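You operate a simulated robot arm through the tools that you are given. There is no shell and no other tool. Be economical: measure what you need, move in short steps, check, and stop when the job is done.

You run a simulated two-armed robot. Do the job below in one go: nothing can be reset, and whatever is moved stays where it is left.

TASK
Switch crane 1 off, swap its battery for H3, switch on, raise the grab and run to bay F.
Fine: the old battery goes on the FLAT pad; leave the third battery, the containers and crane 2. Set down upright: grey battery, what you pick out.

It is judged by the outcome, as a careful person would: the job done as asked, and still so three seconds after it is handed in. It fails if anything else is knocked over, pushed out of place, dropped, spilled or broken.

THE ROBOT
Two 7-joint arms with two-finger parallel grippers on one trunk, on a base that drives. Base frame: it is fixed to the floor where the robot stands at the start and does not move with it; the origin is under the middle of the robot, x ahead of it, y to its left, z up. Readings come in mm, degrees, newtons and seconds.
The left shoulder is at the start at [20, 170, 1153], the right one opposite. With the tool pointing down near the work surface each hand reaches from about 100 to 660 mm from the robot's upright axis, wherever it stands, measured 20 degrees to its own side. Places, roughly: FLAT pad of crane 1 [800, 0, 800]; battery slot of crane 1 [800, -200, 800]; blue container [1500, 250, 750]; blue latch [3500, -3800, 900]; gantry crane one [1500, 0, 1000]; gantry crane two [3800, -3300, 1000]; grab of crane one [1500, -100, 1000]; grab of crane two [4000, -3500, 1000]; green container [1750, 0, 750]; grey container [1500, 250, 750]; lock lever of crane two [3400, -3900, 800]; orange container [1500, 0, 750]; power switch of crane one [600, 0, 800]; red container [1250, -250, 750]; red lorry [1500, 500, 750]; teal container [1500, -250, 750]. Payload 3.8 kg a hand.
Tool frame (each hand has its own): the origin (TCP) lies between the finger pads and is the grasp point; the fingertips stand 30 mm ahead of it; z points along the fingers, y is the line along which they close. The gripper opens to 110 mm. The fingers are 20 mm wide and 10 mm thick; the gripper's body (48 by 112 mm) begins 55 mm behind the TCP.
Orientation is told as [roll, pitch, yaw] about the base's x, y, z axes, in that order, counted from this pose: with the fingers straight down and closing along the base's y, the tool's x points along the base's -x, its y along +y and its z along -z.

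THE INTERFACE
- The arms move only by the tool move_arm. It takes "left_motion", "right_motion" or both (then of equal length, played together; a hand with none holds still); each is a list that holds one entry, the list of rows, each a list of 6 numbers: the shift along the tool's x, y, z in m, then the turn, a rotation vector about the tool's x, y, z in degrees. In form: [[[tx, ty, tz, ax, ay, az], ...]]. A call has 1 to 20 rows; each row shifts and turns the commanded pose from where the row before left it, along the tool's axes as they then stand. "left_fingers" and "right_fingers" are, for a hand that has rows, the gripper command, from -1 (fully open) to 1 (shut), values between in proportion, set as the call begins (left out, the last holds). Each row takes 0.2 s and may step no farther than 50 mm and 8.6 degrees from the row before; otherwise, or with a gripper value out of range, the whole call is refused. Where a pose cannot be reached the arm comes as near as it can. A force on the tool above 40 N (or 10 N above the force at the start of the call, whichever is more), or a blocked arm, ends the call early, and 0.2 s more pass. Each finger travels about 72 mm/s and halts on what it meets, pressing with about 28 N; the grip force reading is that of the motor and also rises with nothing between the fingers. The clock runs only during rows and for 0.2 s after the last one: add rows that do not move to give the fingers time. The reply holds the time, the measured pose of the TCP, the force on the tool along the base axes, the opening and the grip force, in the units named above and with some noise, with the torque about the TCP (base axes, N m) and any sound that the robot's microphone picked up, and new pictures: "pictures" is both (left out), scene, wrist or none (wrist: the cameras of the hands that moved).
- Cameras (640 x 400 px; columns grow to the right, rows downward): "scene" is now at [107.9, -10.7, 1303.6]; the picture's right is [-0.13, -0.99, 0.00], its down [-0.58, 0.08, -0.81] and it looks along [0.81, -0.11, -0.58] (base axes); focal length 252 px, centre (320, 200). "left" rides on the left gripper at [72, -17, -103] in its tool frame; the picture's right is [0.23, 0.97, 0.00], its down [-0.76, 0.18, -0.62] and it looks along [-0.61, 0.14, 0.78] (tool axes); focal length 222 px, centre (320, 200). "right" rides on the right gripper at [72, 17, -103] in its tool frame; the picture's right is [-0.23, 0.97, 0.00], its down [-0.76, -0.18, -0.62] and it looks along [-0.61, -0.14, 0.78] (tool axes); focal length 222 px, centre (320, 200). There is no depth. A picture from a camera that has moved, and an enlarged one, comes with that camera's place and axes in the base frame and with its lens.
- raise_lower(by): slides the trunk up (or, below 0, down) by that many mm; the arms and the scene camera ride with it, the base frame stays. It gives what a move gives, with no picture.
- base_move(legs): drives the robot by 1 to 6 legs, each [ahead, turn to the left] in mm and degrees, along the robot's own axes; the way and the turn of a leg run together, so that a leg with both is an arc; at most 1500 mm and 180 degrees a leg. The arms and the cameras ride along, it lands a little off, and it stops where it bumps. It gives what a move gives, and a new picture of the scene camera.
- turn_head(pan, tilt): turns the head with the scene camera to pan (to the left, within 80 degrees either way) and tilt (down, from -29 to 69), counted from straight ahead of the robot. It gives what a move gives, and a new picture of the scene camera.
- close_up(camera, box): a new picture of the part [left, top, right, bottom] of that camera's present view, enlarged. It takes no simulated time.
- sign_off(): hands the job in; it is judged then, once.

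Go step by step. Nothing tells you exact positions but the pictures and the camera data: compare them with the known pose of the tool, close in by small moves and look again before you grip or let go. The budget is 120 turns and 260 pictures, counting those below and the enlarged ones. Unless the task says otherwise, let go and move clear before handing in, and close with one line.

The tools are called after "Call:" as name(argument=value, ...) on one line, values as JSON. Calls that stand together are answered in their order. move_arm: Moves the arms, as the interface text tells. Its arguments: {"type":"object","properties":{"left_motion":{"type":"array"},"left_fingers":{"type":"number"},"right_motion":{"type":"array"},"right_fingers":{"type":"number"},"pictures":{"type":"string","enum":["both","scene","wrist","none"]}},"required":[]} The other tools are called the same way: raise_lower (by) slides the trunk up or down; base_move (legs) drives the base; turn_head (pan, tilt) turns the head that bears the scene camera; close_up (camera, box) takes an enlarged picture of a part of a camera's view; sign_off () hands the job in.

At the start:

```text
time_s: 0.0
left_eef_pos: [537.1, 156.3, 1039.7]
left_ee_rot: [0.0, 0.0, 0.1]
left_contact_force: [-0.9, 0.0, 0.2]
left_torque: [0.03, 0.03, -0.01]
left_opening: 110.1
left_grip_force: 0.0
right_eef_pos: [462.8, -341.0, 1007.6]
right_ee_rot: [0.0, 0.0, 0.0]
right_contact_force: [-0.2, -0.3, -0.6]
right_torque: [0.0, 0.03, 0.02]
right_opening: 110.0
right_grip_force: 0.2
trunk travel left (down, up): [-250.0, 320.0]
robot x, y, heading: [-0.5, -0.6, 0.2]
head pan, tilt: [-7.6, 35.6]
```

scene: 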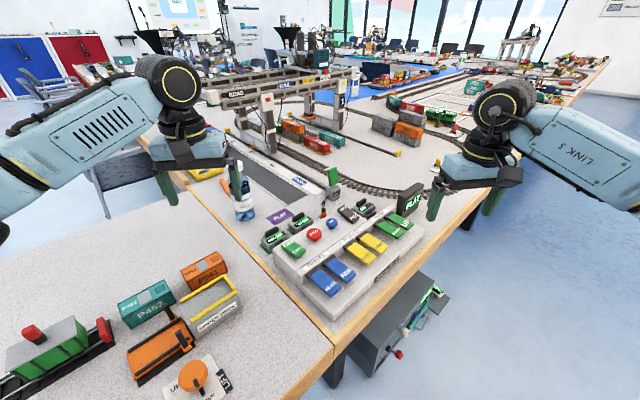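
right: 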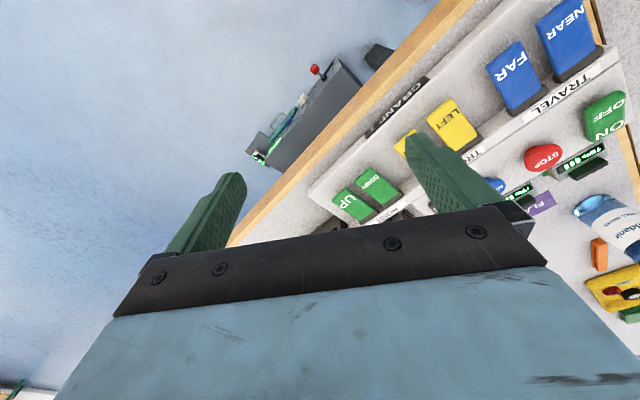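
left: 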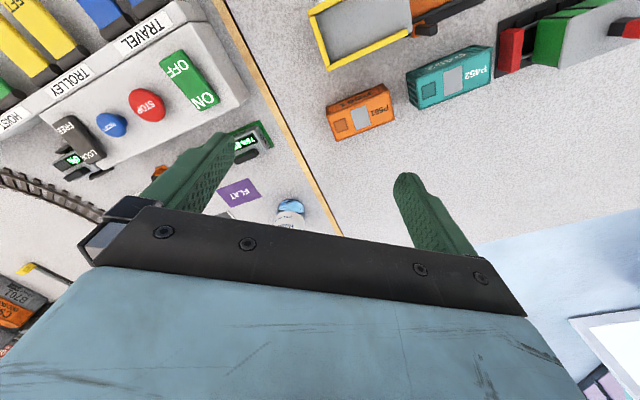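

I see the control console ahead with TRAVEL/TROLLEY/HOIST keys, a power rocker, STOP and a blue button, and batteries nearby. I'll enlarge the relevant parts first.

Call:
close_up(camera="scene", box=[220, 160, 440, 310])

Call:
close_up(camera="scene", box=[200, 60, 460, 200])

Call:
close_up(camera="left", box=[0, 0, 340, 230])

Call:
close_up(camera="right", box=[320, 0, 640, 330])

```text
2.67 times, centred on (330, 235) of scene
camera zoom: at [107.9, -10.7, 1303.6], right [-0.13, -0.99, 0.0], down [-0.58, 0.08, -0.81], along [0.81, -0.11, -0.58], focal length 672 px, centre (293, 107)
```

zoom: 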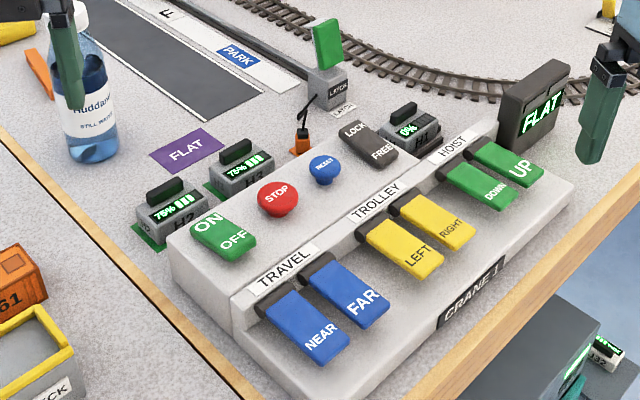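

```text
2.46 times, centred on (330, 130) of scene
camera zoom: at [107.9, -10.7, 1303.6], right [-0.13, -0.99, 0.0], down [-0.58, 0.08, -0.81], along [0.81, -0.11, -0.58], focal length 620 px, centre (295, 372)
```

zoom: 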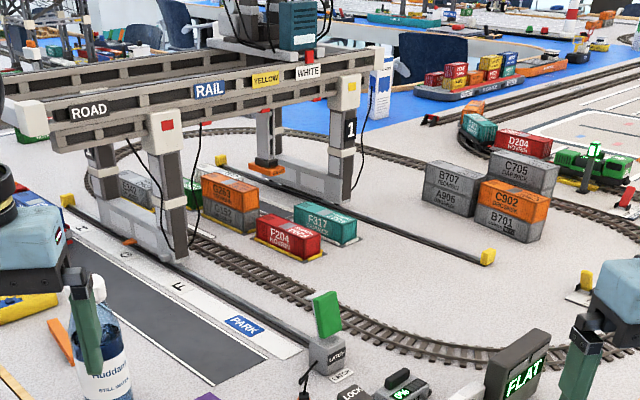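

```text
1.74 times, centred on (170, 115) of left
camera zoom: at [464.9, 139.2, 1144.4], right [-0.23, 0.97, 0.0], down [0.76, 0.18, 0.62], along [0.61, 0.14, -0.78], focal length 386 px, centre (581, 348)
```

zoom: 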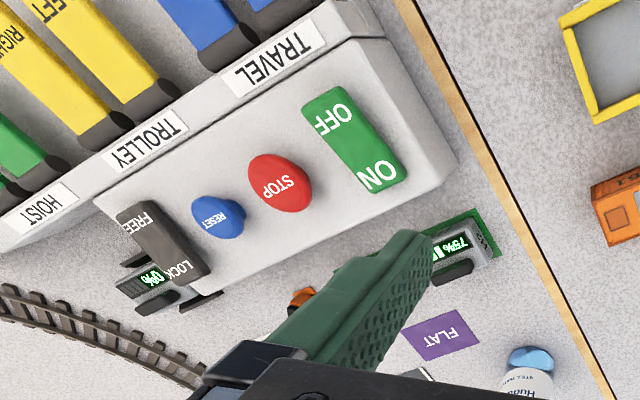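

```text
1.21 times, centred on (480, 165) of right
camera zoom: at [390.1, -324.2, 1110.5], right [0.23, 0.97, 0.0], down [0.76, -0.18, 0.62], along [0.61, -0.14, -0.78], focal length 269 px, centre (126, 242)
```

zoom: 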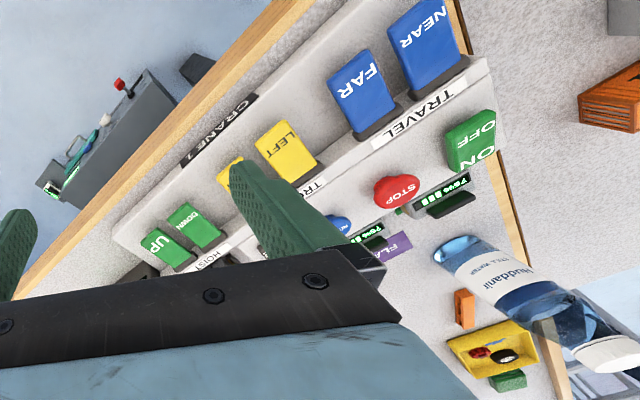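

Call:
close_up(camera="scene", box=[255, 200, 325, 245])

Call:
close_up(camera="scene", box=[330, 180, 400, 225])

Call:
close_up(camera="scene", box=[200, 90, 340, 190])

```text
8.89 times, centred on (290, 222) of scene
camera zoom: at [107.9, -10.7, 1303.6], right [-0.13, -0.99, 0.0], down [-0.58, 0.08, -0.81], along [0.81, -0.11, -0.58], focal length 2238 px, centre (587, 0)
```

zoom: 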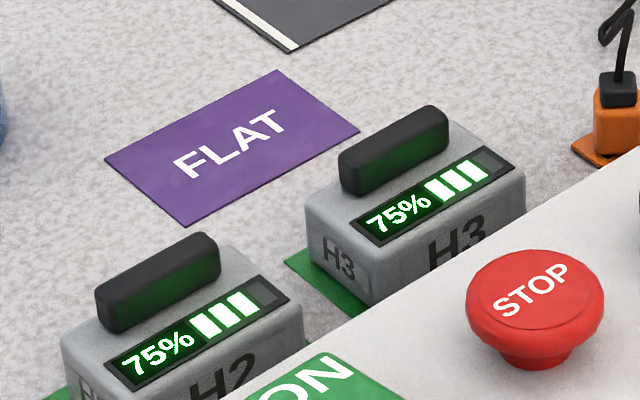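

```text
8.89 times, centred on (365, 202) of scene
camera zoom: at [107.9, -10.7, 1303.6], right [-0.13, -0.99, 0.0], down [-0.58, 0.08, -0.81], along [0.81, -0.11, -0.58], focal length 2238 px, centre (-80, 178)
```

zoom: 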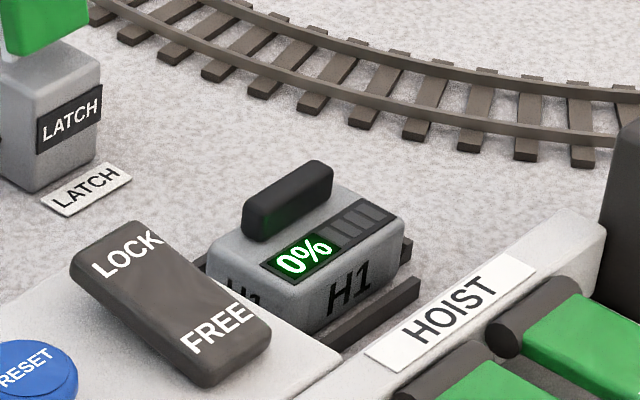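

```text
4.00 times, centred on (270, 140) of scene
camera zoom: at [107.9, -10.7, 1303.6], right [-0.13, -0.99, 0.0], down [-0.58, 0.08, -0.81], along [0.81, -0.11, -0.58], focal length 1007 px, centre (520, 440)
```

zoom: 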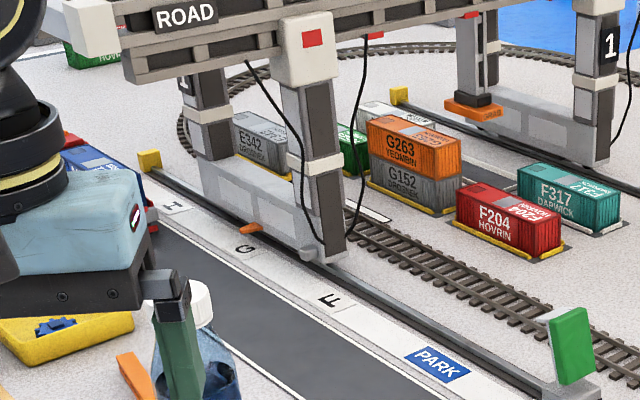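

Call:
turn_head(pan=0, tilt=65)

Call:
turn_head(pan=-40, tilt=50)

```text
time_s: 0.9
left_eef_pos: [537.5, 155.7, 1040.0]
left_ee_rot: [0.0, 0.1, 0.0]
left_contact_force: [0.1, -0.6, 0.8]
left_torque: [0.0, 0.0, -0.02]
left_opening: 110.0
left_grip_force: 0.0
right_eef_pos: [462.0, -339.5, 1007.0]
right_ee_rot: [0.0, -0.1, 0.0]
right_contact_force: [-0.2, 0.5, -0.2]
right_torque: [0.03, -0.01, 0.01]
right_opening: 109.9
right_grip_force: 0.1
trunk travel left (down, up): [-250.0, 320.0]
robot x, y, heading: [0.3, 2.6, 0.2]
head pan, tilt: [0.0, 65.0]
camera scene: at [81.6, 0.9, 1264.7], right [0.0, -1.0, 0.0], down [-0.91, 0.0, -0.42], along [0.42, 0.0, -0.91], focal length 252 px, centre (320, 200)
```

scene: 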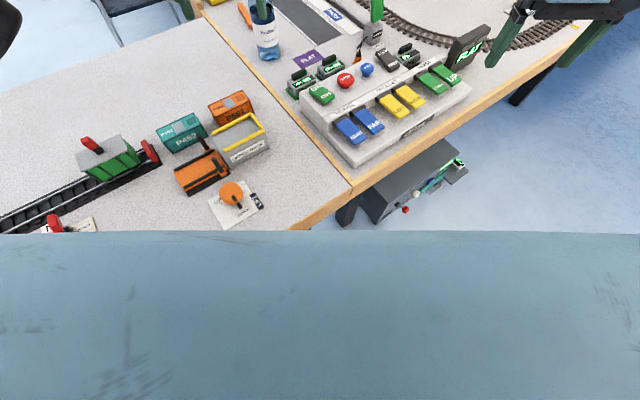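

```text
time_s: 2.0
left_eef_pos: [536.8, 155.6, 1039.4]
left_ee_rot: [-0.1, 0.0, 0.2]
left_contact_force: [0.8, -0.4, -0.1]
left_torque: [-0.02, 0.0, -0.01]
left_opening: 109.9
left_grip_force: 0.1
right_eef_pos: [461.2, -339.6, 1006.6]
right_ee_rot: [-0.1, -0.1, 0.0]
right_contact_force: [-0.5, 0.3, 0.1]
right_torque: [-0.02, -0.02, -0.02]
right_opening: 110.0
right_grip_force: 0.2
trunk travel left (down, up): [-250.0, 320.0]
robot x, y, heading: [-0.0, 0.2, 0.3]
head pan, tilt: [-40.0, 50.0]
camera scene: at [79.9, -48.5, 1282.7], right [-0.64, -0.77, 0.0], down [-0.59, 0.49, -0.64], along [0.49, -0.41, -0.77], focal length 252 px, centre (320, 200)
```

scene: 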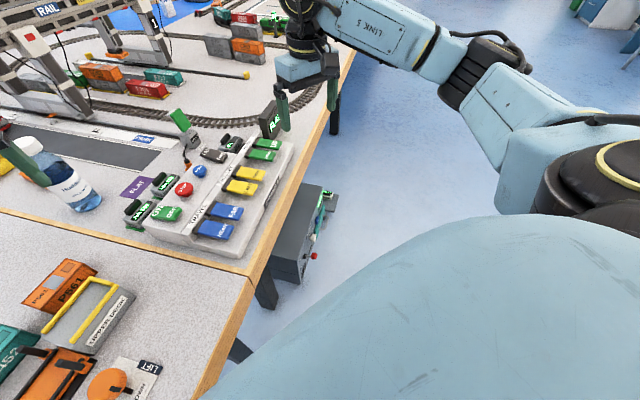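

The tables' edge runs obliquely (about heading -53°), the console stands about 200 mm inside it. I'll raise the trunk for clearance, drive along the edge and then face the console squarely.

Call:
raise_lower(by=150)

Call:
turn_head(pan=0, tilt=45)

Call:
base_move(legs=[[0, -53], [480, 0]])

```text
time_s: 3.8
left_eef_pos: [537.3, 154.9, 1189.3]
left_ee_rot: [-0.1, -0.1, 0.2]
left_contact_force: [-0.6, 0.0, -0.2]
left_torque: [0.03, 0.0, -0.01]
left_opening: 109.9
left_grip_force: 0.0
right_eef_pos: [462.1, -340.7, 1157.1]
right_ee_rot: [-0.1, 0.0, 0.0]
right_contact_force: [-0.2, 0.9, 0.1]
right_torque: [0.01, -0.01, 0.0]
right_opening: 110.2
right_grip_force: 0.0
trunk travel left (down, up): [-400.0, 170.0]
robot x, y, heading: [-0.1, -3.5, -0.2]
head pan, tilt: [-40.0, 50.0]
```

```text
time_s: 4.8
left_eef_pos: [537.1, 155.4, 1188.4]
left_ee_rot: [-0.1, 0.1, 0.1]
left_contact_force: [0.9, 0.0, -0.3]
left_torque: [0.02, 0.01, -0.01]
left_opening: 109.7
left_grip_force: 0.1
right_eef_pos: [461.7, -341.5, 1155.9]
right_ee_rot: [0.0, -0.1, 0.1]
right_contact_force: [0.0, 0.0, 0.2]
right_torque: [-0.01, 0.0, 0.06]
right_opening: 110.1
right_grip_force: 0.0
trunk travel left (down, up): [-400.0, 170.0]
robot x, y, heading: [-1.3, 3.3, -0.1]
head pan, tilt: [0.0, 45.0]
camera scene: at [102.2, 0.8, 1439.7], right [0.0, -1.0, 0.0], down [-0.71, 0.0, -0.71], along [0.71, 0.0, -0.71], focal length 252 px, centre (320, 200)
```

scene: 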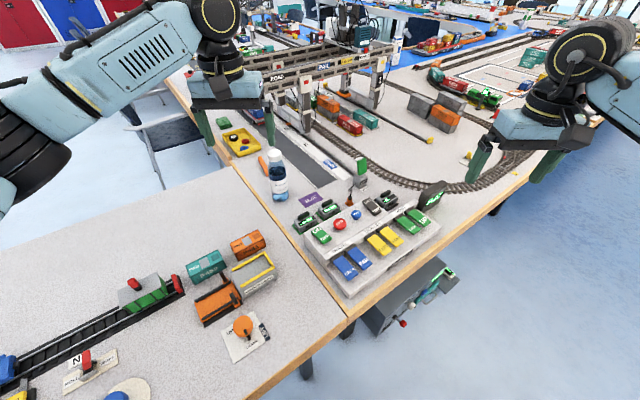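

```text
time_s: 9.5
left_eef_pos: [647.7, -622.7, 1190.3]
left_ee_rot: [0.0, -0.1, -53.1]
left_contact_force: [0.6, -0.4, 0.2]
left_torque: [-0.02, 0.02, -0.01]
left_opening: 110.0
left_grip_force: 0.1
right_eef_pos: [205.3, -857.7, 1156.8]
right_ee_rot: [0.1, 0.0, -53.0]
right_contact_force: [-0.2, -0.5, 0.1]
right_torque: [0.0, -0.03, -0.01]
right_opening: 110.2
right_grip_force: 0.0
trunk travel left (down, up): [-400.0, 170.0]
robot x, y, heading: [199.9, -285.3, -53.1]
head pan, tilt: [0.0, 45.0]
stopped in leg 2: the robot was blocked; the commanded pose is now the measured one
camera scene: at [261.3, -365.4, 1439.7], right [-0.8, -0.6, 0.0], down [-0.42, 0.57, -0.71], along [0.42, -0.57, -0.71], focal length 252 px, centre (320, 200)
```

scene: 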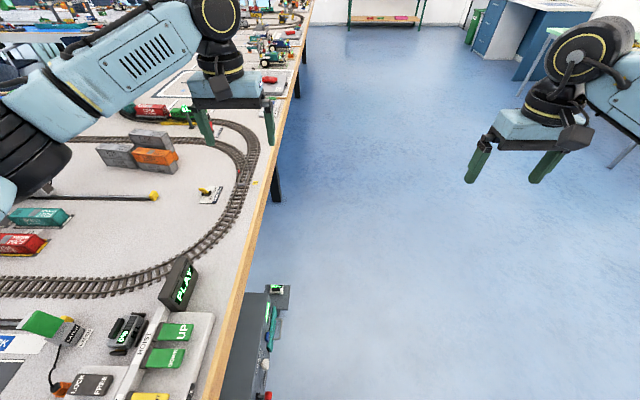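

The base touched something (the grey cabinet that sticks out below the table edge). I back off a little and turn to face the console from here.

Call:
base_move(legs=[[-30, 0], [0, 90]])

```text
time_s: 14.2
left_eef_pos: [523.3, 185.6, 1189.3]
left_ee_rot: [0.0, 0.0, 36.6]
left_contact_force: [-0.7, 0.5, -0.2]
left_torque: [-0.01, 0.03, -0.01]
left_opening: 110.0
left_grip_force: 0.1
right_eef_pos: [755.2, -259.8, 1157.2]
right_ee_rot: [0.1, -0.1, 36.4]
right_contact_force: [-0.3, 0.9, -0.7]
right_torque: [-0.03, -0.02, -0.01]
right_opening: 110.1
right_grip_force: 0.0
trunk travel left (down, up): [-400.0, 170.0]
robot x, y, heading: [183.2, -260.0, 36.4]
head pan, tilt: [0.0, 45.0]
camera scene: at [265.2, -199.0, 1439.7], right [0.59, -0.81, 0.0], down [-0.57, -0.42, -0.71], along [0.57, 0.42, -0.71], focal length 252 px, centre (320, 200)
```

scene: 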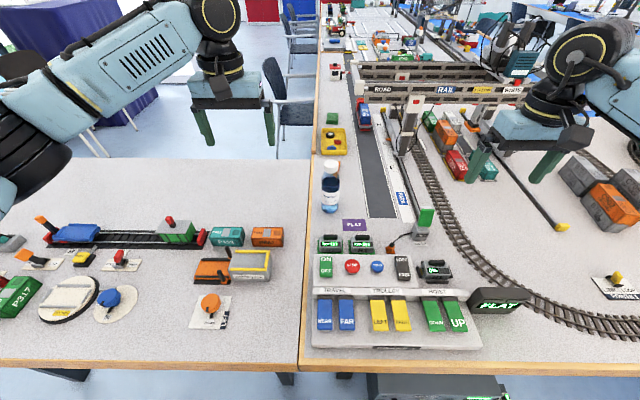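

Now the view is square to the console. I zoom in on the controls and the batteries.

Call:
close_up(camera="scene", box=[305, 200, 465, 300])

Call:
close_up(camera="scene", box=[370, 215, 470, 290])

Call:
close_up(camera="scene", box=[340, 60, 500, 220])

```text
4.00 times, centred on (385, 250) of scene
camera zoom: at [265.2, -199.0, 1439.7], right [0.59, -0.81, 0.0], down [-0.57, -0.42, -0.71], along [0.57, 0.42, -0.71], focal length 1007 px, centre (60, 0)
```

zoom: 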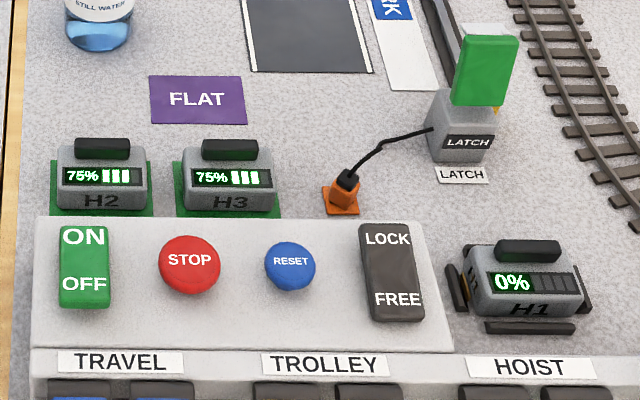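

```text
5.33 times, centred on (420, 252) of scene
camera zoom: at [265.2, -199.0, 1439.7], right [0.59, -0.81, 0.0], down [-0.57, -0.42, -0.71], along [0.57, 0.42, -0.71], focal length 1343 px, centre (-213, -80)
```

zoom: 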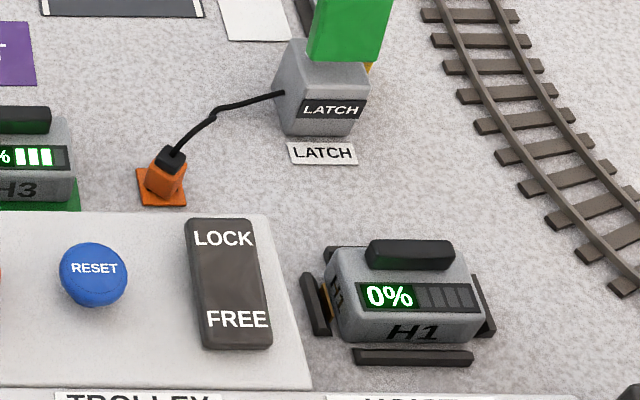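

```text
2.50 times, centred on (420, 140) of scene
camera zoom: at [265.2, -199.0, 1439.7], right [0.59, -0.81, 0.0], down [-0.57, -0.42, -0.71], along [0.57, 0.42, -0.71], focal length 630 px, centre (70, 350)
```

zoom: 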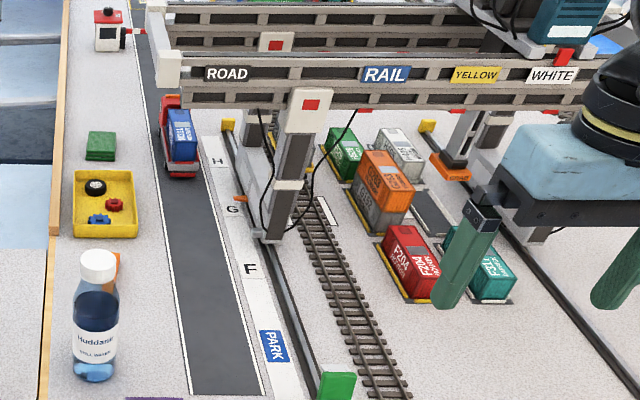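

Crane 1's slot holds H1 (0%), H3 sits on a green pad, the FLAT pad lies behind it. I move the left hand (closed) above the power rocker and bring the right hand back, then lower the trunk.

Call:
move_arm(left_motion=[[[0.019, -0.0346, 0, 0, 0, 0], [0.019, -0.0346, 0, 0, 0, 0], [0.019, -0.0346, 0, 0, 0, 0], [0.019, -0.0346, 0, 0, 0, 0], [0.019, -0.0346, 0, 0, 0, 0], [0, 0, 0, 0, 0, 0]]], right_motion=[[[0.04, -0.01, 0, 0, 0, 0], [0.04, -0.01, 0, 0, 0, 0], [0.04, -0.01, 0, 0, 0, 0], [0, 0, 0, 0, 0, 0], [0, 0, 0, 0, 0, 0], [0, 0, 0, 0, 0, 0]]], left_fingers=1, pictures="none")

Call:
raise_lower(by=-150)

Call:
move_arm(left_motion=[[[0, 0, 0.04, 0, 0, 0], [0, 0, 0.04, 0, 0, 0], [0, 0, 0.02, 0, 0, 0], [0, 0, 0, 0, 0, 0]]], pictures="both")

```text
time_s: 15.6
left_eef_pos: [549.7, -8.8, 1189.9]
left_ee_rot: [0.0, 0.1, 36.5]
left_contact_force: [-0.7, -0.1, 0.4]
left_torque: [-0.03, 0.03, -0.01]
left_opening: 0.1
left_grip_force: 27.9
right_eef_pos: [677.8, -354.6, 1155.7]
right_ee_rot: [0.0, 0.0, 36.4]
right_contact_force: [0.7, -0.4, -0.5]
right_torque: [-0.01, 0.01, 0.0]
right_opening: 109.9
right_grip_force: 0.2
trunk travel left (down, up): [-400.0, 170.0]
robot x, y, heading: [182.5, -260.9, 36.4]
head pan, tilt: [0.0, 45.0]
```

```text
time_s: 17.3
left_eef_pos: [549.1, -10.8, 1040.4]
left_ee_rot: [0.0, 0.0, 36.6]
left_contact_force: [-0.6, 0.7, 0.5]
left_torque: [-0.01, 0.01, 0.02]
left_opening: 0.3
left_grip_force: 27.7
right_eef_pos: [678.6, -355.5, 1006.1]
right_ee_rot: [0.2, 0.0, 36.3]
right_contact_force: [-0.5, 0.0, -0.7]
right_torque: [-0.02, 0.0, 0.0]
right_opening: 109.9
right_grip_force: 0.2
trunk travel left (down, up): [-250.0, 320.0]
robot x, y, heading: [181.0, -258.5, 36.3]
head pan, tilt: [0.0, 45.0]
```

```text
time_s: 18.3
left_eef_pos: [551.0, -9.2, 937.7]
left_ee_rot: [0.0, 0.1, 36.5]
left_contact_force: [-1.0, -0.2, 0.3]
left_torque: [0.02, -0.02, 0.01]
left_opening: 0.2
left_grip_force: 27.9
right_eef_pos: [678.4, -355.3, 1005.7]
right_ee_rot: [0.1, 0.0, 36.4]
right_contact_force: [0.3, 0.0, 0.7]
right_torque: [0.01, -0.02, 0.0]
right_opening: 110.3
right_grip_force: 0.1
trunk travel left (down, up): [-250.0, 320.0]
robot x, y, heading: [180.4, -262.8, 36.6]
head pan, tilt: [0.0, 45.0]
camera scene: at [265.2, -199.2, 1289.7], right [0.59, -0.81, 0.0], down [-0.57, -0.42, -0.71], along [0.57, 0.42, -0.71], focal length 252 px, centre (320, 200)
camera left: at [502.3, -66.0, 1043.6], right [-0.76, 0.65, 0.0], down [0.51, 0.6, 0.62], along [0.4, 0.47, -0.78], focal length 222 px, centre (320, 200)
```

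scene: 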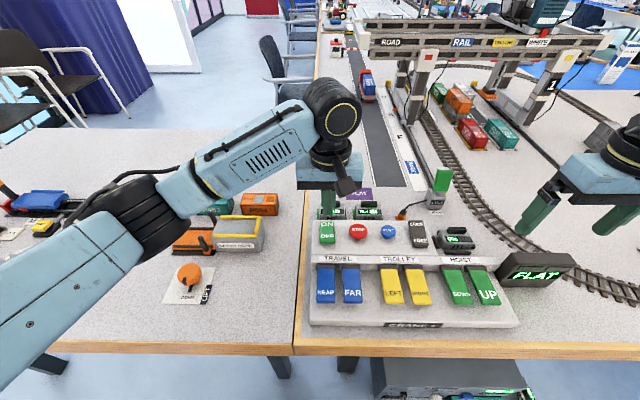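
left: 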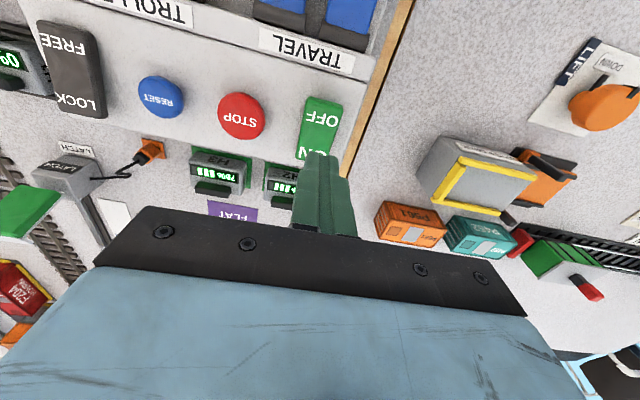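

The closed fingers stand right over the rocker's OFF half. I go down and press it.

Call:
move_arm(left_motion=[[[0.007, 0, 0.03, 0, 0, 0], [0, 0, 0.03, 0, 0, 0], [0, 0, 0, 0, 0, 0]]], pictures="both")

Call:
close_up(camera="scene", box=[310, 190, 390, 250])

Call:
close_up(camera="scene", box=[340, 0, 640, 190])

```text
time_s: 19.1
left_eef_pos: [545.7, -15.2, 879.5]
left_ee_rot: [0.0, 0.0, 36.5]
left_contact_force: [-0.4, 0.4, -0.4]
left_torque: [-0.01, 0.0, -0.02]
left_opening: 0.1
left_grip_force: 27.7
right_eef_pos: [679.1, -355.8, 1007.4]
right_ee_rot: [0.2, 0.0, 36.4]
right_contact_force: [0.2, -0.8, 0.4]
right_torque: [0.02, 0.02, 0.0]
right_opening: 109.9
right_grip_force: 0.1
trunk travel left (down, up): [-250.0, 320.0]
robot x, y, heading: [182.8, -258.5, 36.3]
head pan, tilt: [0.0, 45.0]
camera scene: at [265.2, -199.2, 1289.7], right [0.59, -0.81, 0.0], down [-0.57, -0.42, -0.71], along [0.57, 0.42, -0.71], focal length 252 px, centre (320, 200)
camera left: at [497.2, -70.7, 984.6], right [-0.76, 0.65, 0.0], down [0.51, 0.6, 0.62], along [0.4, 0.48, -0.78], focal length 222 px, centre (320, 200)
```

scene: 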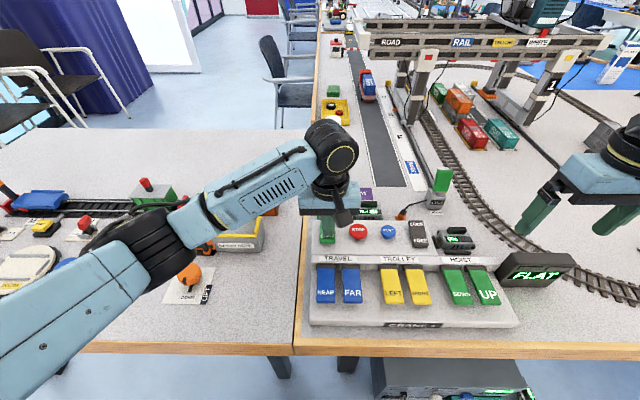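
left: 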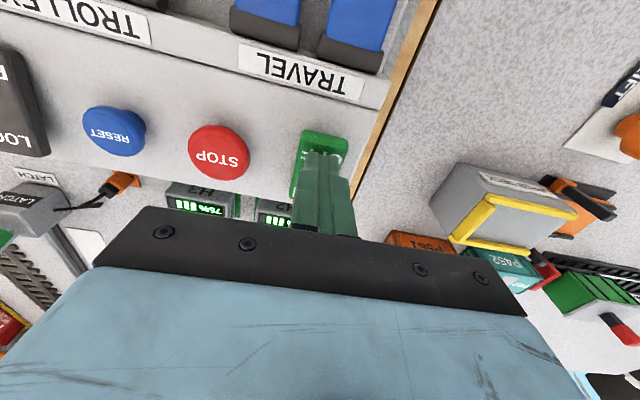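

```text
6.67 times, centred on (350, 220) of scene
camera zoom: at [265.2, -199.2, 1289.7], right [0.59, -0.81, 0.0], down [-0.57, -0.42, -0.71], along [0.57, 0.42, -0.71], focal length 1679 px, centre (120, 67)
```

zoom: 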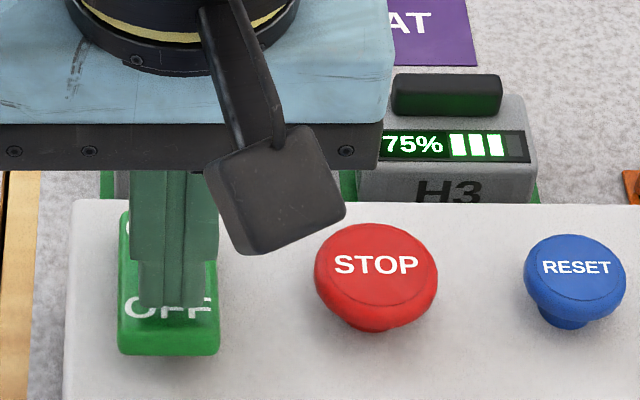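

```text
2.11 times, centred on (490, 95) of scene
camera zoom: at [265.2, -199.2, 1289.7], right [0.59, -0.81, 0.0], down [-0.57, -0.42, -0.71], along [0.57, 0.42, -0.71], focal length 530 px, centre (-38, 421)
```

zoom: 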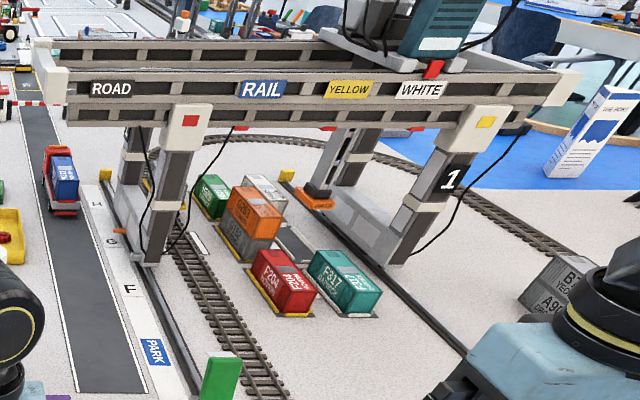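

OFF half stands up, so it's on now. Press.

Call:
move_arm(left_motion=[[[0, 0, 0.006, 0, 0, 0], [0, 0, 0.005, 0, 0, 0], [0, 0, 0.004, 0, 0, 0], [0, 0, 0.004, 0, 0, 0], [0, 0, 0.003, 0, 0, 0], [0, 0, 0.003, 0, 0, 0], [0, 0, 0.003, 0, 0, 0]]], pictures="scene")

Call:
close_up(camera="scene", box=[310, 190, 390, 250])

```text
time_s: 20.2
left_eef_pos: [544.6, -13.6, 869.3]
left_ee_rot: [-0.2, -0.7, 36.4]
left_contact_force: [-8.7, -1.1, 12.8]
left_torque: [0.08, 0.18, 0.02]
left_opening: 0.0
left_grip_force: 27.9
right_eef_pos: [678.7, -355.4, 1006.1]
right_ee_rot: [0.1, 0.0, 36.5]
right_contact_force: [-0.7, -0.4, 0.9]
right_torque: [0.03, -0.01, 0.0]
right_opening: 109.9
right_grip_force: 0.1
trunk travel left (down, up): [-250.0, 320.0]
robot x, y, heading: [181.7, -264.8, 36.4]
head pan, tilt: [0.0, 45.0]
stopped in row 5 (left hand): the force on the tool passed its limit at 44 N (the readings are from after the stop); the commanded pose is now the measured one
camera scene: at [263.6, -199.7, 1289.8], right [0.59, -0.81, 0.0], down [-0.57, -0.42, -0.71], along [0.57, 0.42, -0.71], focal length 252 px, centre (320, 200)
```

scene: 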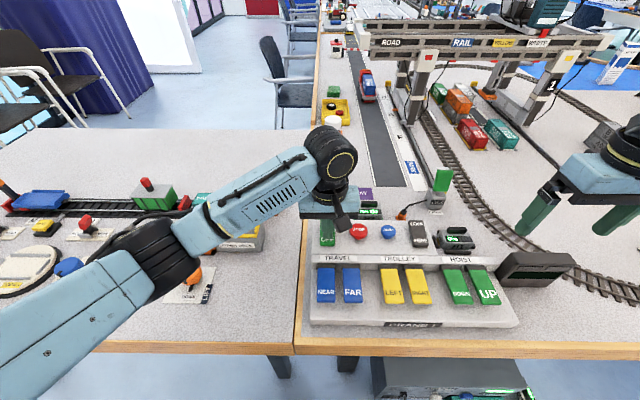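

```text
6.67 times, centred on (350, 220) of scene
camera zoom: at [263.6, -199.7, 1289.8], right [0.59, -0.81, 0.0], down [-0.57, -0.42, -0.71], along [0.57, 0.42, -0.71], focal length 1679 px, centre (120, 67)
```

zoom: 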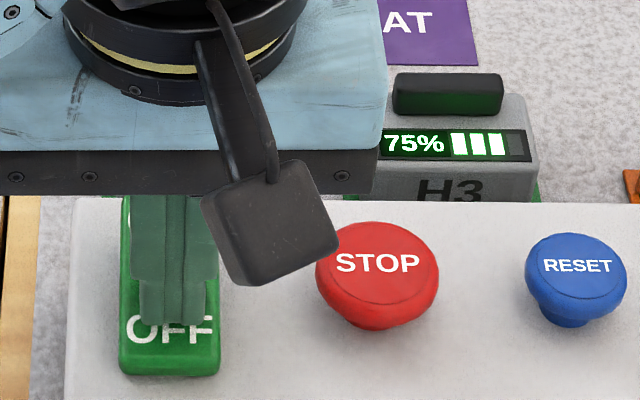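

The display went dark: crane 1 is off. I lift the left hand away and look at the battery slot and LOCK/FREE key.

Call:
move_arm(left_motion=[[[0, 0, -0.04, 0, 0, 0], [0, 0, -0.04, 0, 0, 0], [0, 0.04, -0.04, 0, 0, 0], [0, 0.04, 0, 0, 0, 0], [0, 0.04, 0, 0, 0, 0], [0, 0.04, 0, 0, 0, 0], [0, 0, 0, 0, 0, 0]]], pictures="none")

Call:
close_up(camera="scene", box=[400, 200, 500, 265])

Call:
close_up(camera="scene", box=[300, 180, 400, 250])

Call:
close_up(camera="right", box=[320, 0, 640, 200])

```text
refused: row 3 steps farther than a row can; nothing moved
```

```text
6.15 times, centred on (450, 232) of scene
camera zoom: at [263.6, -199.7, 1289.8], right [0.59, -0.81, 0.0], down [-0.57, -0.42, -0.71], along [0.57, 0.42, -0.71], focal length 1550 px, centre (-480, 0)
```

zoom: 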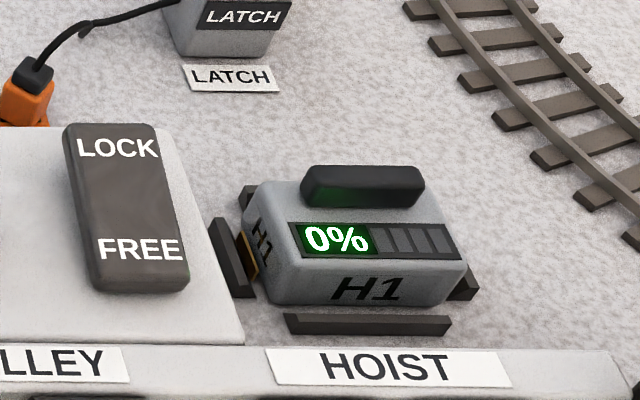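

```text
5.71 times, centred on (350, 215) of scene
camera zoom: at [263.6, -199.7, 1289.8], right [0.59, -0.81, 0.0], down [-0.57, -0.42, -0.71], along [0.57, 0.42, -0.71], focal length 1439 px, centre (149, 114)
```

zoom: 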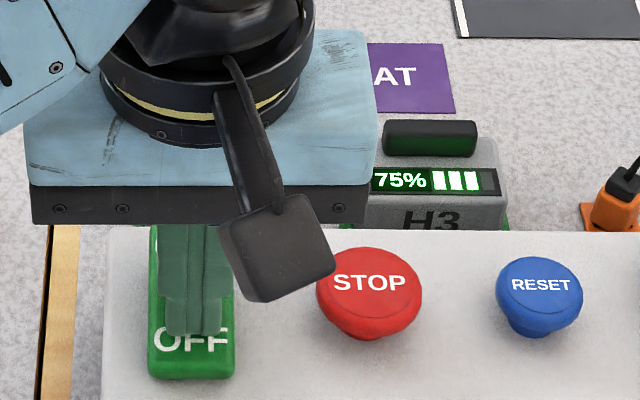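

```text
2.00 times, centred on (480, 100) of right
camera zoom: at [609.4, -385.6, 1109.9], right [-0.4, 0.92, 0.0], down [0.72, 0.31, 0.62], along [0.57, 0.25, -0.78], focal length 444 px, centre (0, 400)
```

zoom: 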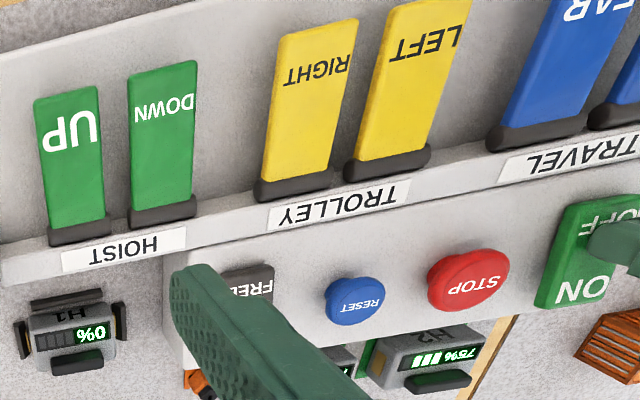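

The LOCK/FREE key sits by the slot, and an orange tongue shows at the battery's left bracket, so it's a battery lock. I clear the left hand and bring the closed right hand over FREE.

Call:
move_arm(left_motion=[[[0, 0, -0.04, 0, 0, 0], [0, 0, -0.04, 0, 0, 0], [0, 0.02, -0.04, 0, 0, 0], [0, 0.04, 0, 0, 0, 0], [0, 0.04, 0, 0, 0, 0], [0, 0.04, 0, 0, 0, 0], [0, 0, 0, 0, 0, 0]]], right_motion=[[[-0.0225, 0.0368, 0, 0, 0, 0], [-0.0225, 0.0368, 0, 0, 0, 0], [-0.0225, 0.0368, 0, 0, 0, 0], [-0.0225, 0.0368, 0, 0, 0, 0], [0, 0, 0.04, 0, 0, 0], [0, 0, 0.04, 0, 0, 0], [0, 0, 0.03, 0, 0, 0]]], right_fingers=1, pictures="both")

Call:
close_up(camera="scene", box=[390, 190, 490, 260])

Call:
close_up(camera="scene", box=[300, 180, 400, 250])

```text
time_s: 21.8
left_eef_pos: [462.2, 97.1, 983.3]
left_ee_rot: [-0.2, -0.3, 36.4]
left_contact_force: [0.5, 0.0, 0.2]
left_torque: [0.01, -0.03, 0.0]
left_opening: 0.0
left_grip_force: 27.9
right_eef_pos: [663.2, -183.8, 893.4]
right_ee_rot: [0.2, 0.0, 36.4]
right_contact_force: [-0.3, 0.1, -0.1]
right_torque: [0.0, 0.03, -0.02]
right_opening: 0.2
right_grip_force: 28.1
trunk travel left (down, up): [-250.0, 320.0]
robot x, y, heading: [182.8, -258.7, 36.5]
head pan, tilt: [0.0, 45.0]
camera scene: at [265.5, -199.6, 1289.7], right [0.59, -0.81, 0.0], down [-0.57, -0.42, -0.71], along [0.57, 0.42, -0.71], focal length 252 px, centre (320, 200)
camera right: at [595.6, -212.3, 998.5], right [-0.4, 0.92, 0.0], down [0.72, 0.31, 0.62], along [0.57, 0.25, -0.78], focal length 222 px, centre (320, 200)
camera left: at [413.0, 41.1, 1089.6], right [-0.76, 0.65, -0.01], down [0.5, 0.59, 0.63], along [0.41, 0.48, -0.78], focal length 222 px, centre (320, 200)
```

scene: 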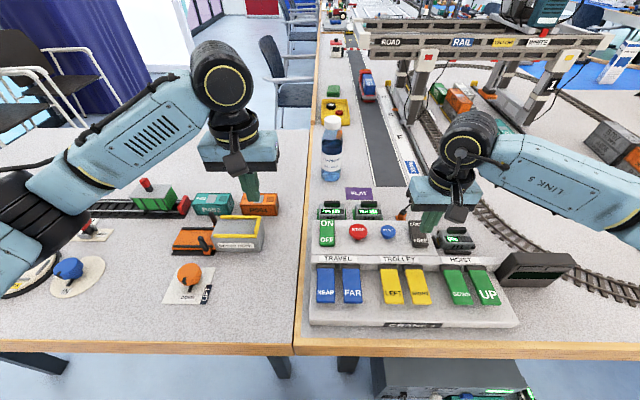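
right: 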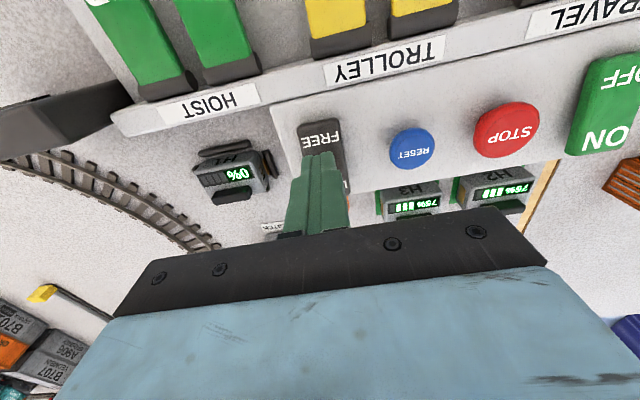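
left: 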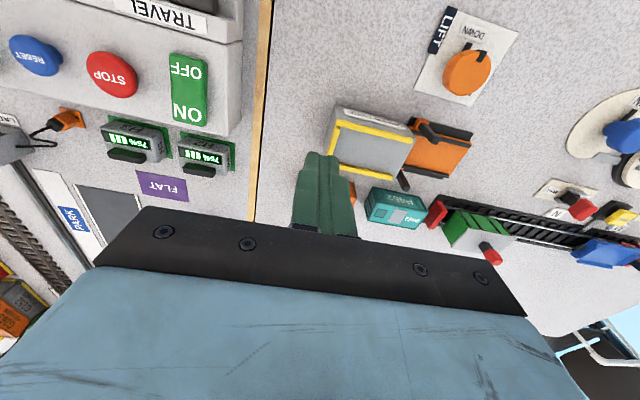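

```text
5.71 times, centred on (440, 225) of scene
camera zoom: at [265.5, -199.6, 1289.7], right [0.59, -0.81, 0.0], down [-0.57, -0.42, -0.71], along [0.57, 0.42, -0.71], focal length 1439 px, centre (-366, 57)
```

zoom: 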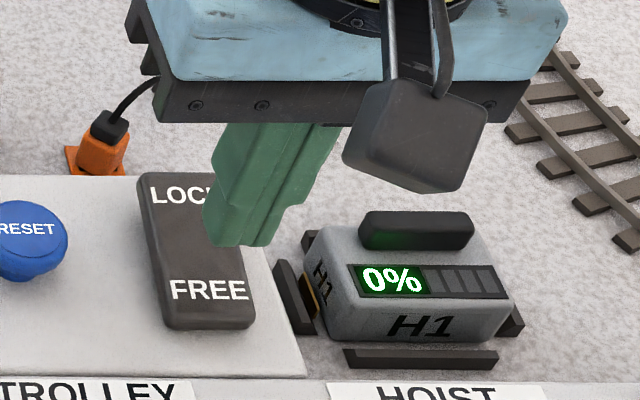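

```text
5.71 times, centred on (350, 215) of scene
camera zoom: at [265.5, -199.6, 1289.7], right [0.59, -0.81, 0.0], down [-0.57, -0.42, -0.71], along [0.57, 0.42, -0.71], focal length 1439 px, centre (149, 114)
```

zoom: 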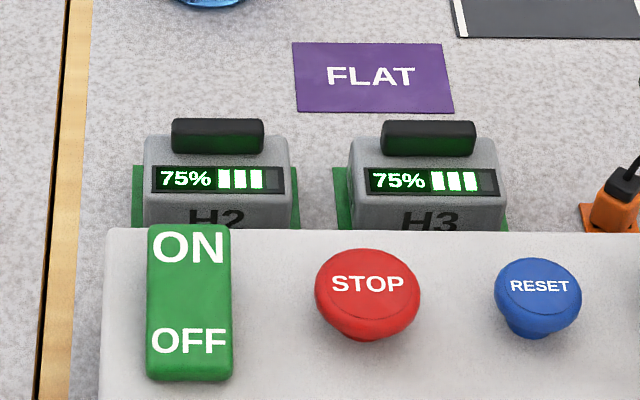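

Tip is near FREE, slightly to the right; I shift 9 mm left and press down.

Call:
move_arm(right_motion=[[[0.006, 0.009, 0.01, 0, 0, 0], [0, 0, 0.006, 0, 0, 0], [0, 0, 0.005, 0, 0, 0], [0, 0, 0.004, 0, 0, 0], [0, 0, 0.004, 0, 0, 0], [0, 0, 0.003, 0, 0, 0], [0, 0, 0.003, 0, 0, 0]]], pictures="scene")

Call:
close_up(camera="scene", box=[390, 190, 490, 260])

```text
time_s: 23.4
left_eef_pos: [460.6, 96.5, 987.5]
left_ee_rot: [-0.3, -0.6, 36.4]
left_contact_force: [-0.7, 0.1, 0.0]
left_torque: [-0.03, 0.04, -0.01]
left_opening: 0.0
left_grip_force: 28.3
right_eef_pos: [652.3, -180.5, 866.8]
right_ee_rot: [0.2, -0.7, 36.5]
right_contact_force: [-3.2, -8.4, 41.1]
right_torque: [-0.11, -0.31, 0.44]
right_opening: 0.0
right_grip_force: 27.8
trunk travel left (down, up): [-250.0, 320.0]
robot x, y, heading: [180.7, -260.8, 36.1]
head pan, tilt: [0.0, 45.0]
camera scene: at [262.0, -200.6, 1290.4], right [0.59, -0.81, 0.0], down [-0.57, -0.42, -0.71], along [0.57, 0.42, -0.71], focal length 252 px, centre (320, 200)
```

scene: 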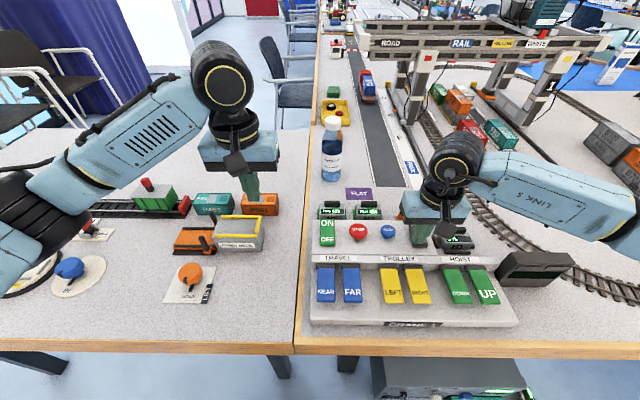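

```text
5.71 times, centred on (440, 225) of scene
camera zoom: at [262.0, -200.6, 1290.4], right [0.59, -0.81, 0.0], down [-0.57, -0.42, -0.71], along [0.57, 0.42, -0.71], focal length 1439 px, centre (-366, 57)
```

zoom: 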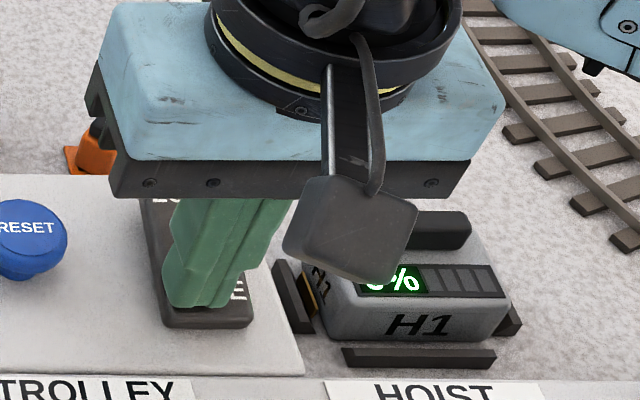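

Pressed. I lift off and look at the key and the tongue.

Call:
move_arm(right_motion=[[[0, 0, -0.04, 0, 0, 0], [0, 0, -0.04, 0, 0, 0], [0, -0.04, -0.02, 0, 0, 0], [0, -0.045, 0, 0, 0, 0], [0, -0.045, 0, 0, 0, 0], [0, 0, 0, 0, 0, 0]]], right_fingers=-0.2, pictures="scene")

Call:
close_up(camera="scene", box=[390, 190, 490, 260])

```text
time_s: 24.8
left_eef_pos: [462.4, 98.2, 984.8]
left_ee_rot: [-0.4, -0.4, 36.6]
left_contact_force: [0.5, 0.3, 1.6]
left_torque: [0.02, 0.01, 0.0]
left_opening: 0.0
left_grip_force: 27.7
right_eef_pos: [730.2, -283.4, 961.7]
right_ee_rot: [0.1, -0.1, 36.5]
right_contact_force: [0.5, -0.2, -1.0]
right_torque: [0.02, 0.03, 0.02]
right_opening: 66.0
right_grip_force: 0.0
trunk travel left (down, up): [-250.0, 320.0]
robot x, y, heading: [182.0, -261.0, 36.3]
head pan, tilt: [0.0, 45.0]
camera scene: at [265.0, -198.7, 1289.6], right [0.59, -0.81, 0.0], down [-0.57, -0.42, -0.71], along [0.57, 0.42, -0.71], focal length 252 px, centre (320, 200)
```

scene: 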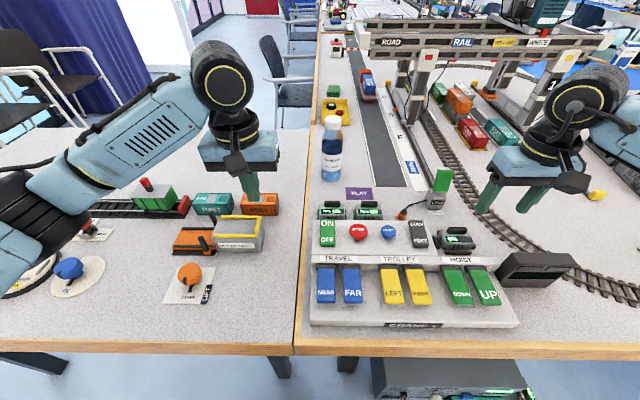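

```text
5.71 times, centred on (440, 225) of scene
camera zoom: at [265.0, -198.7, 1289.6], right [0.59, -0.81, 0.0], down [-0.57, -0.42, -0.71], along [0.57, 0.42, -0.71], focal length 1439 px, centre (-366, 57)
```

zoom: 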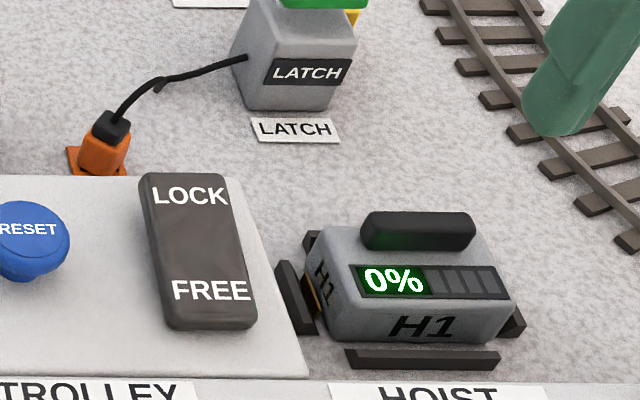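

FREE was already selected, nothing changed, so the battery is free. From two head heights I get H1's handle at about 486 mm ahead, 336 right, z 800; H3's at 577/132/799. I yaw the right hand 90° so that the fingers close across the handle.

Call:
move_arm(right_motion=[[[0, 0, 0, 0, 0, 8.2], [0, 0, 0, 0, 0, 8.2], [0, 0, 0, 0, 0, 8.2], [0, 0, 0, 0, 0, 8.2], [0, 0, 0, 0, 0, 8.2], [0, 0, 0, 0, 0, 8.2], [0, 0, 0, 0, 0, 8.2], [0, 0, 0, 0, 0, 8.2], [0, 0, 0, 0, 0, 8.2], [0, 0, 0, 0, 0, 8.2], [0, 0, 0, 0, 0, 8.0], [0.007, 0.04, 0.03, 0, 0, 0], [0, 0.018, 0.03, 0, 0, 0], [0, 0, 0, 0, 0, 0]]], right_fingers=-0.1, pictures="both")

Call:
close_up(camera="scene", box=[390, 180, 500, 260])

```text
refused: row 12 steps farther than a row can; nothing moved
```

```text
5.00 times, centred on (445, 220) of scene
camera zoom: at [265.0, -198.7, 1289.6], right [0.59, -0.81, 0.0], down [-0.57, -0.42, -0.71], along [0.57, 0.42, -0.71], focal length 1259 px, centre (-305, 100)
```

zoom: 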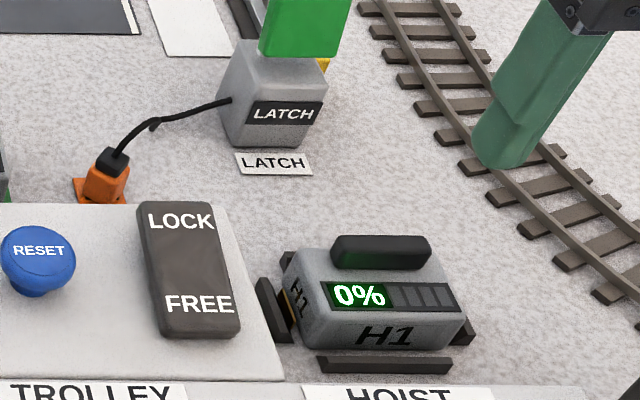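

One row was slightly too long; same move with smaller steps.

Call:
move_arm(right_motion=[[[0, 0, 0, 0, 0, 8.2], [0, 0, 0, 0, 0, 8.2], [0, 0, 0, 0, 0, 8.2], [0, 0, 0, 0, 0, 8.2], [0, 0, 0, 0, 0, 8.2], [0, 0, 0, 0, 0, 8.2], [0, 0, 0, 0, 0, 8.2], [0, 0, 0, 0, 0, 8.2], [0, 0, 0, 0, 0, 8.2], [0, 0, 0, 0, 0, 8.2], [0, 0, 0, 0, 0, 8.0], [0.007, 0.035, 0.03, 0, 0, 0], [0, 0.023, 0.03, 0, 0, 0], [0, 0, 0, 0, 0, 0]]], right_fingers=-0.1, pictures="both")

Call:
close_up(camera="scene", box=[390, 180, 500, 260])

```text
time_s: 27.8
left_eef_pos: [461.1, 98.1, 984.8]
left_ee_rot: [-0.1, -0.5, 36.6]
left_contact_force: [-0.3, -0.3, -0.3]
left_torque: [0.02, 0.0, -0.02]
left_opening: 0.3
left_grip_force: 28.3
right_eef_pos: [771.5, -244.8, 900.2]
right_ee_rot: [0.0, 0.0, -53.6]
right_contact_force: [0.0, -0.8, 0.1]
right_torque: [0.0, 0.0, 0.01]
right_opening: 60.5
right_grip_force: 0.0
trunk travel left (down, up): [-250.0, 320.0]
robot x, y, heading: [180.9, -260.2, 36.2]
head pan, tilt: [0.0, 45.0]
camera scene: at [265.0, -199.2, 1289.7], right [0.59, -0.81, 0.0], down [-0.57, -0.42, -0.71], along [0.57, 0.42, -0.71], focal length 252 px, centre (320, 200)
camera right: at [742.4, -177.3, 1003.7], right [0.92, 0.4, 0.0], down [0.31, -0.72, 0.62], along [0.25, -0.57, -0.78], focal length 222 px, centre (320, 200)
```

scene: 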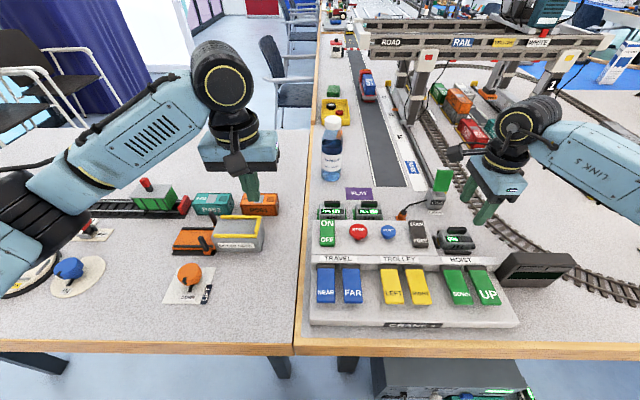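
right: 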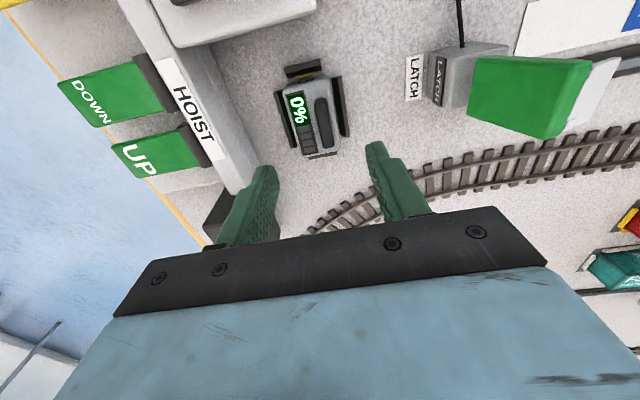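

```text
5.00 times, centred on (445, 220) of scene
camera zoom: at [265.0, -199.2, 1289.7], right [0.59, -0.81, 0.0], down [-0.57, -0.42, -0.71], along [0.57, 0.42, -0.71], focal length 1259 px, centre (-305, 100)
```

zoom: 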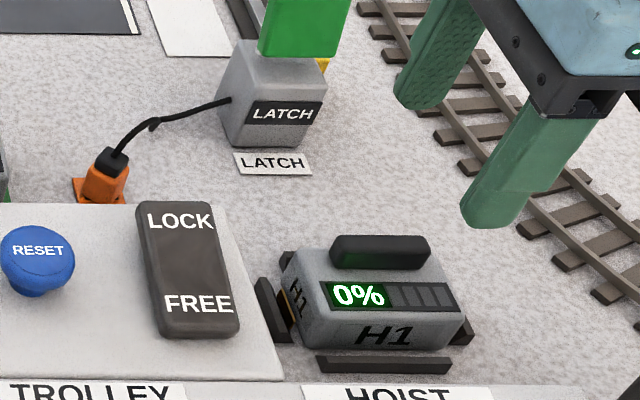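

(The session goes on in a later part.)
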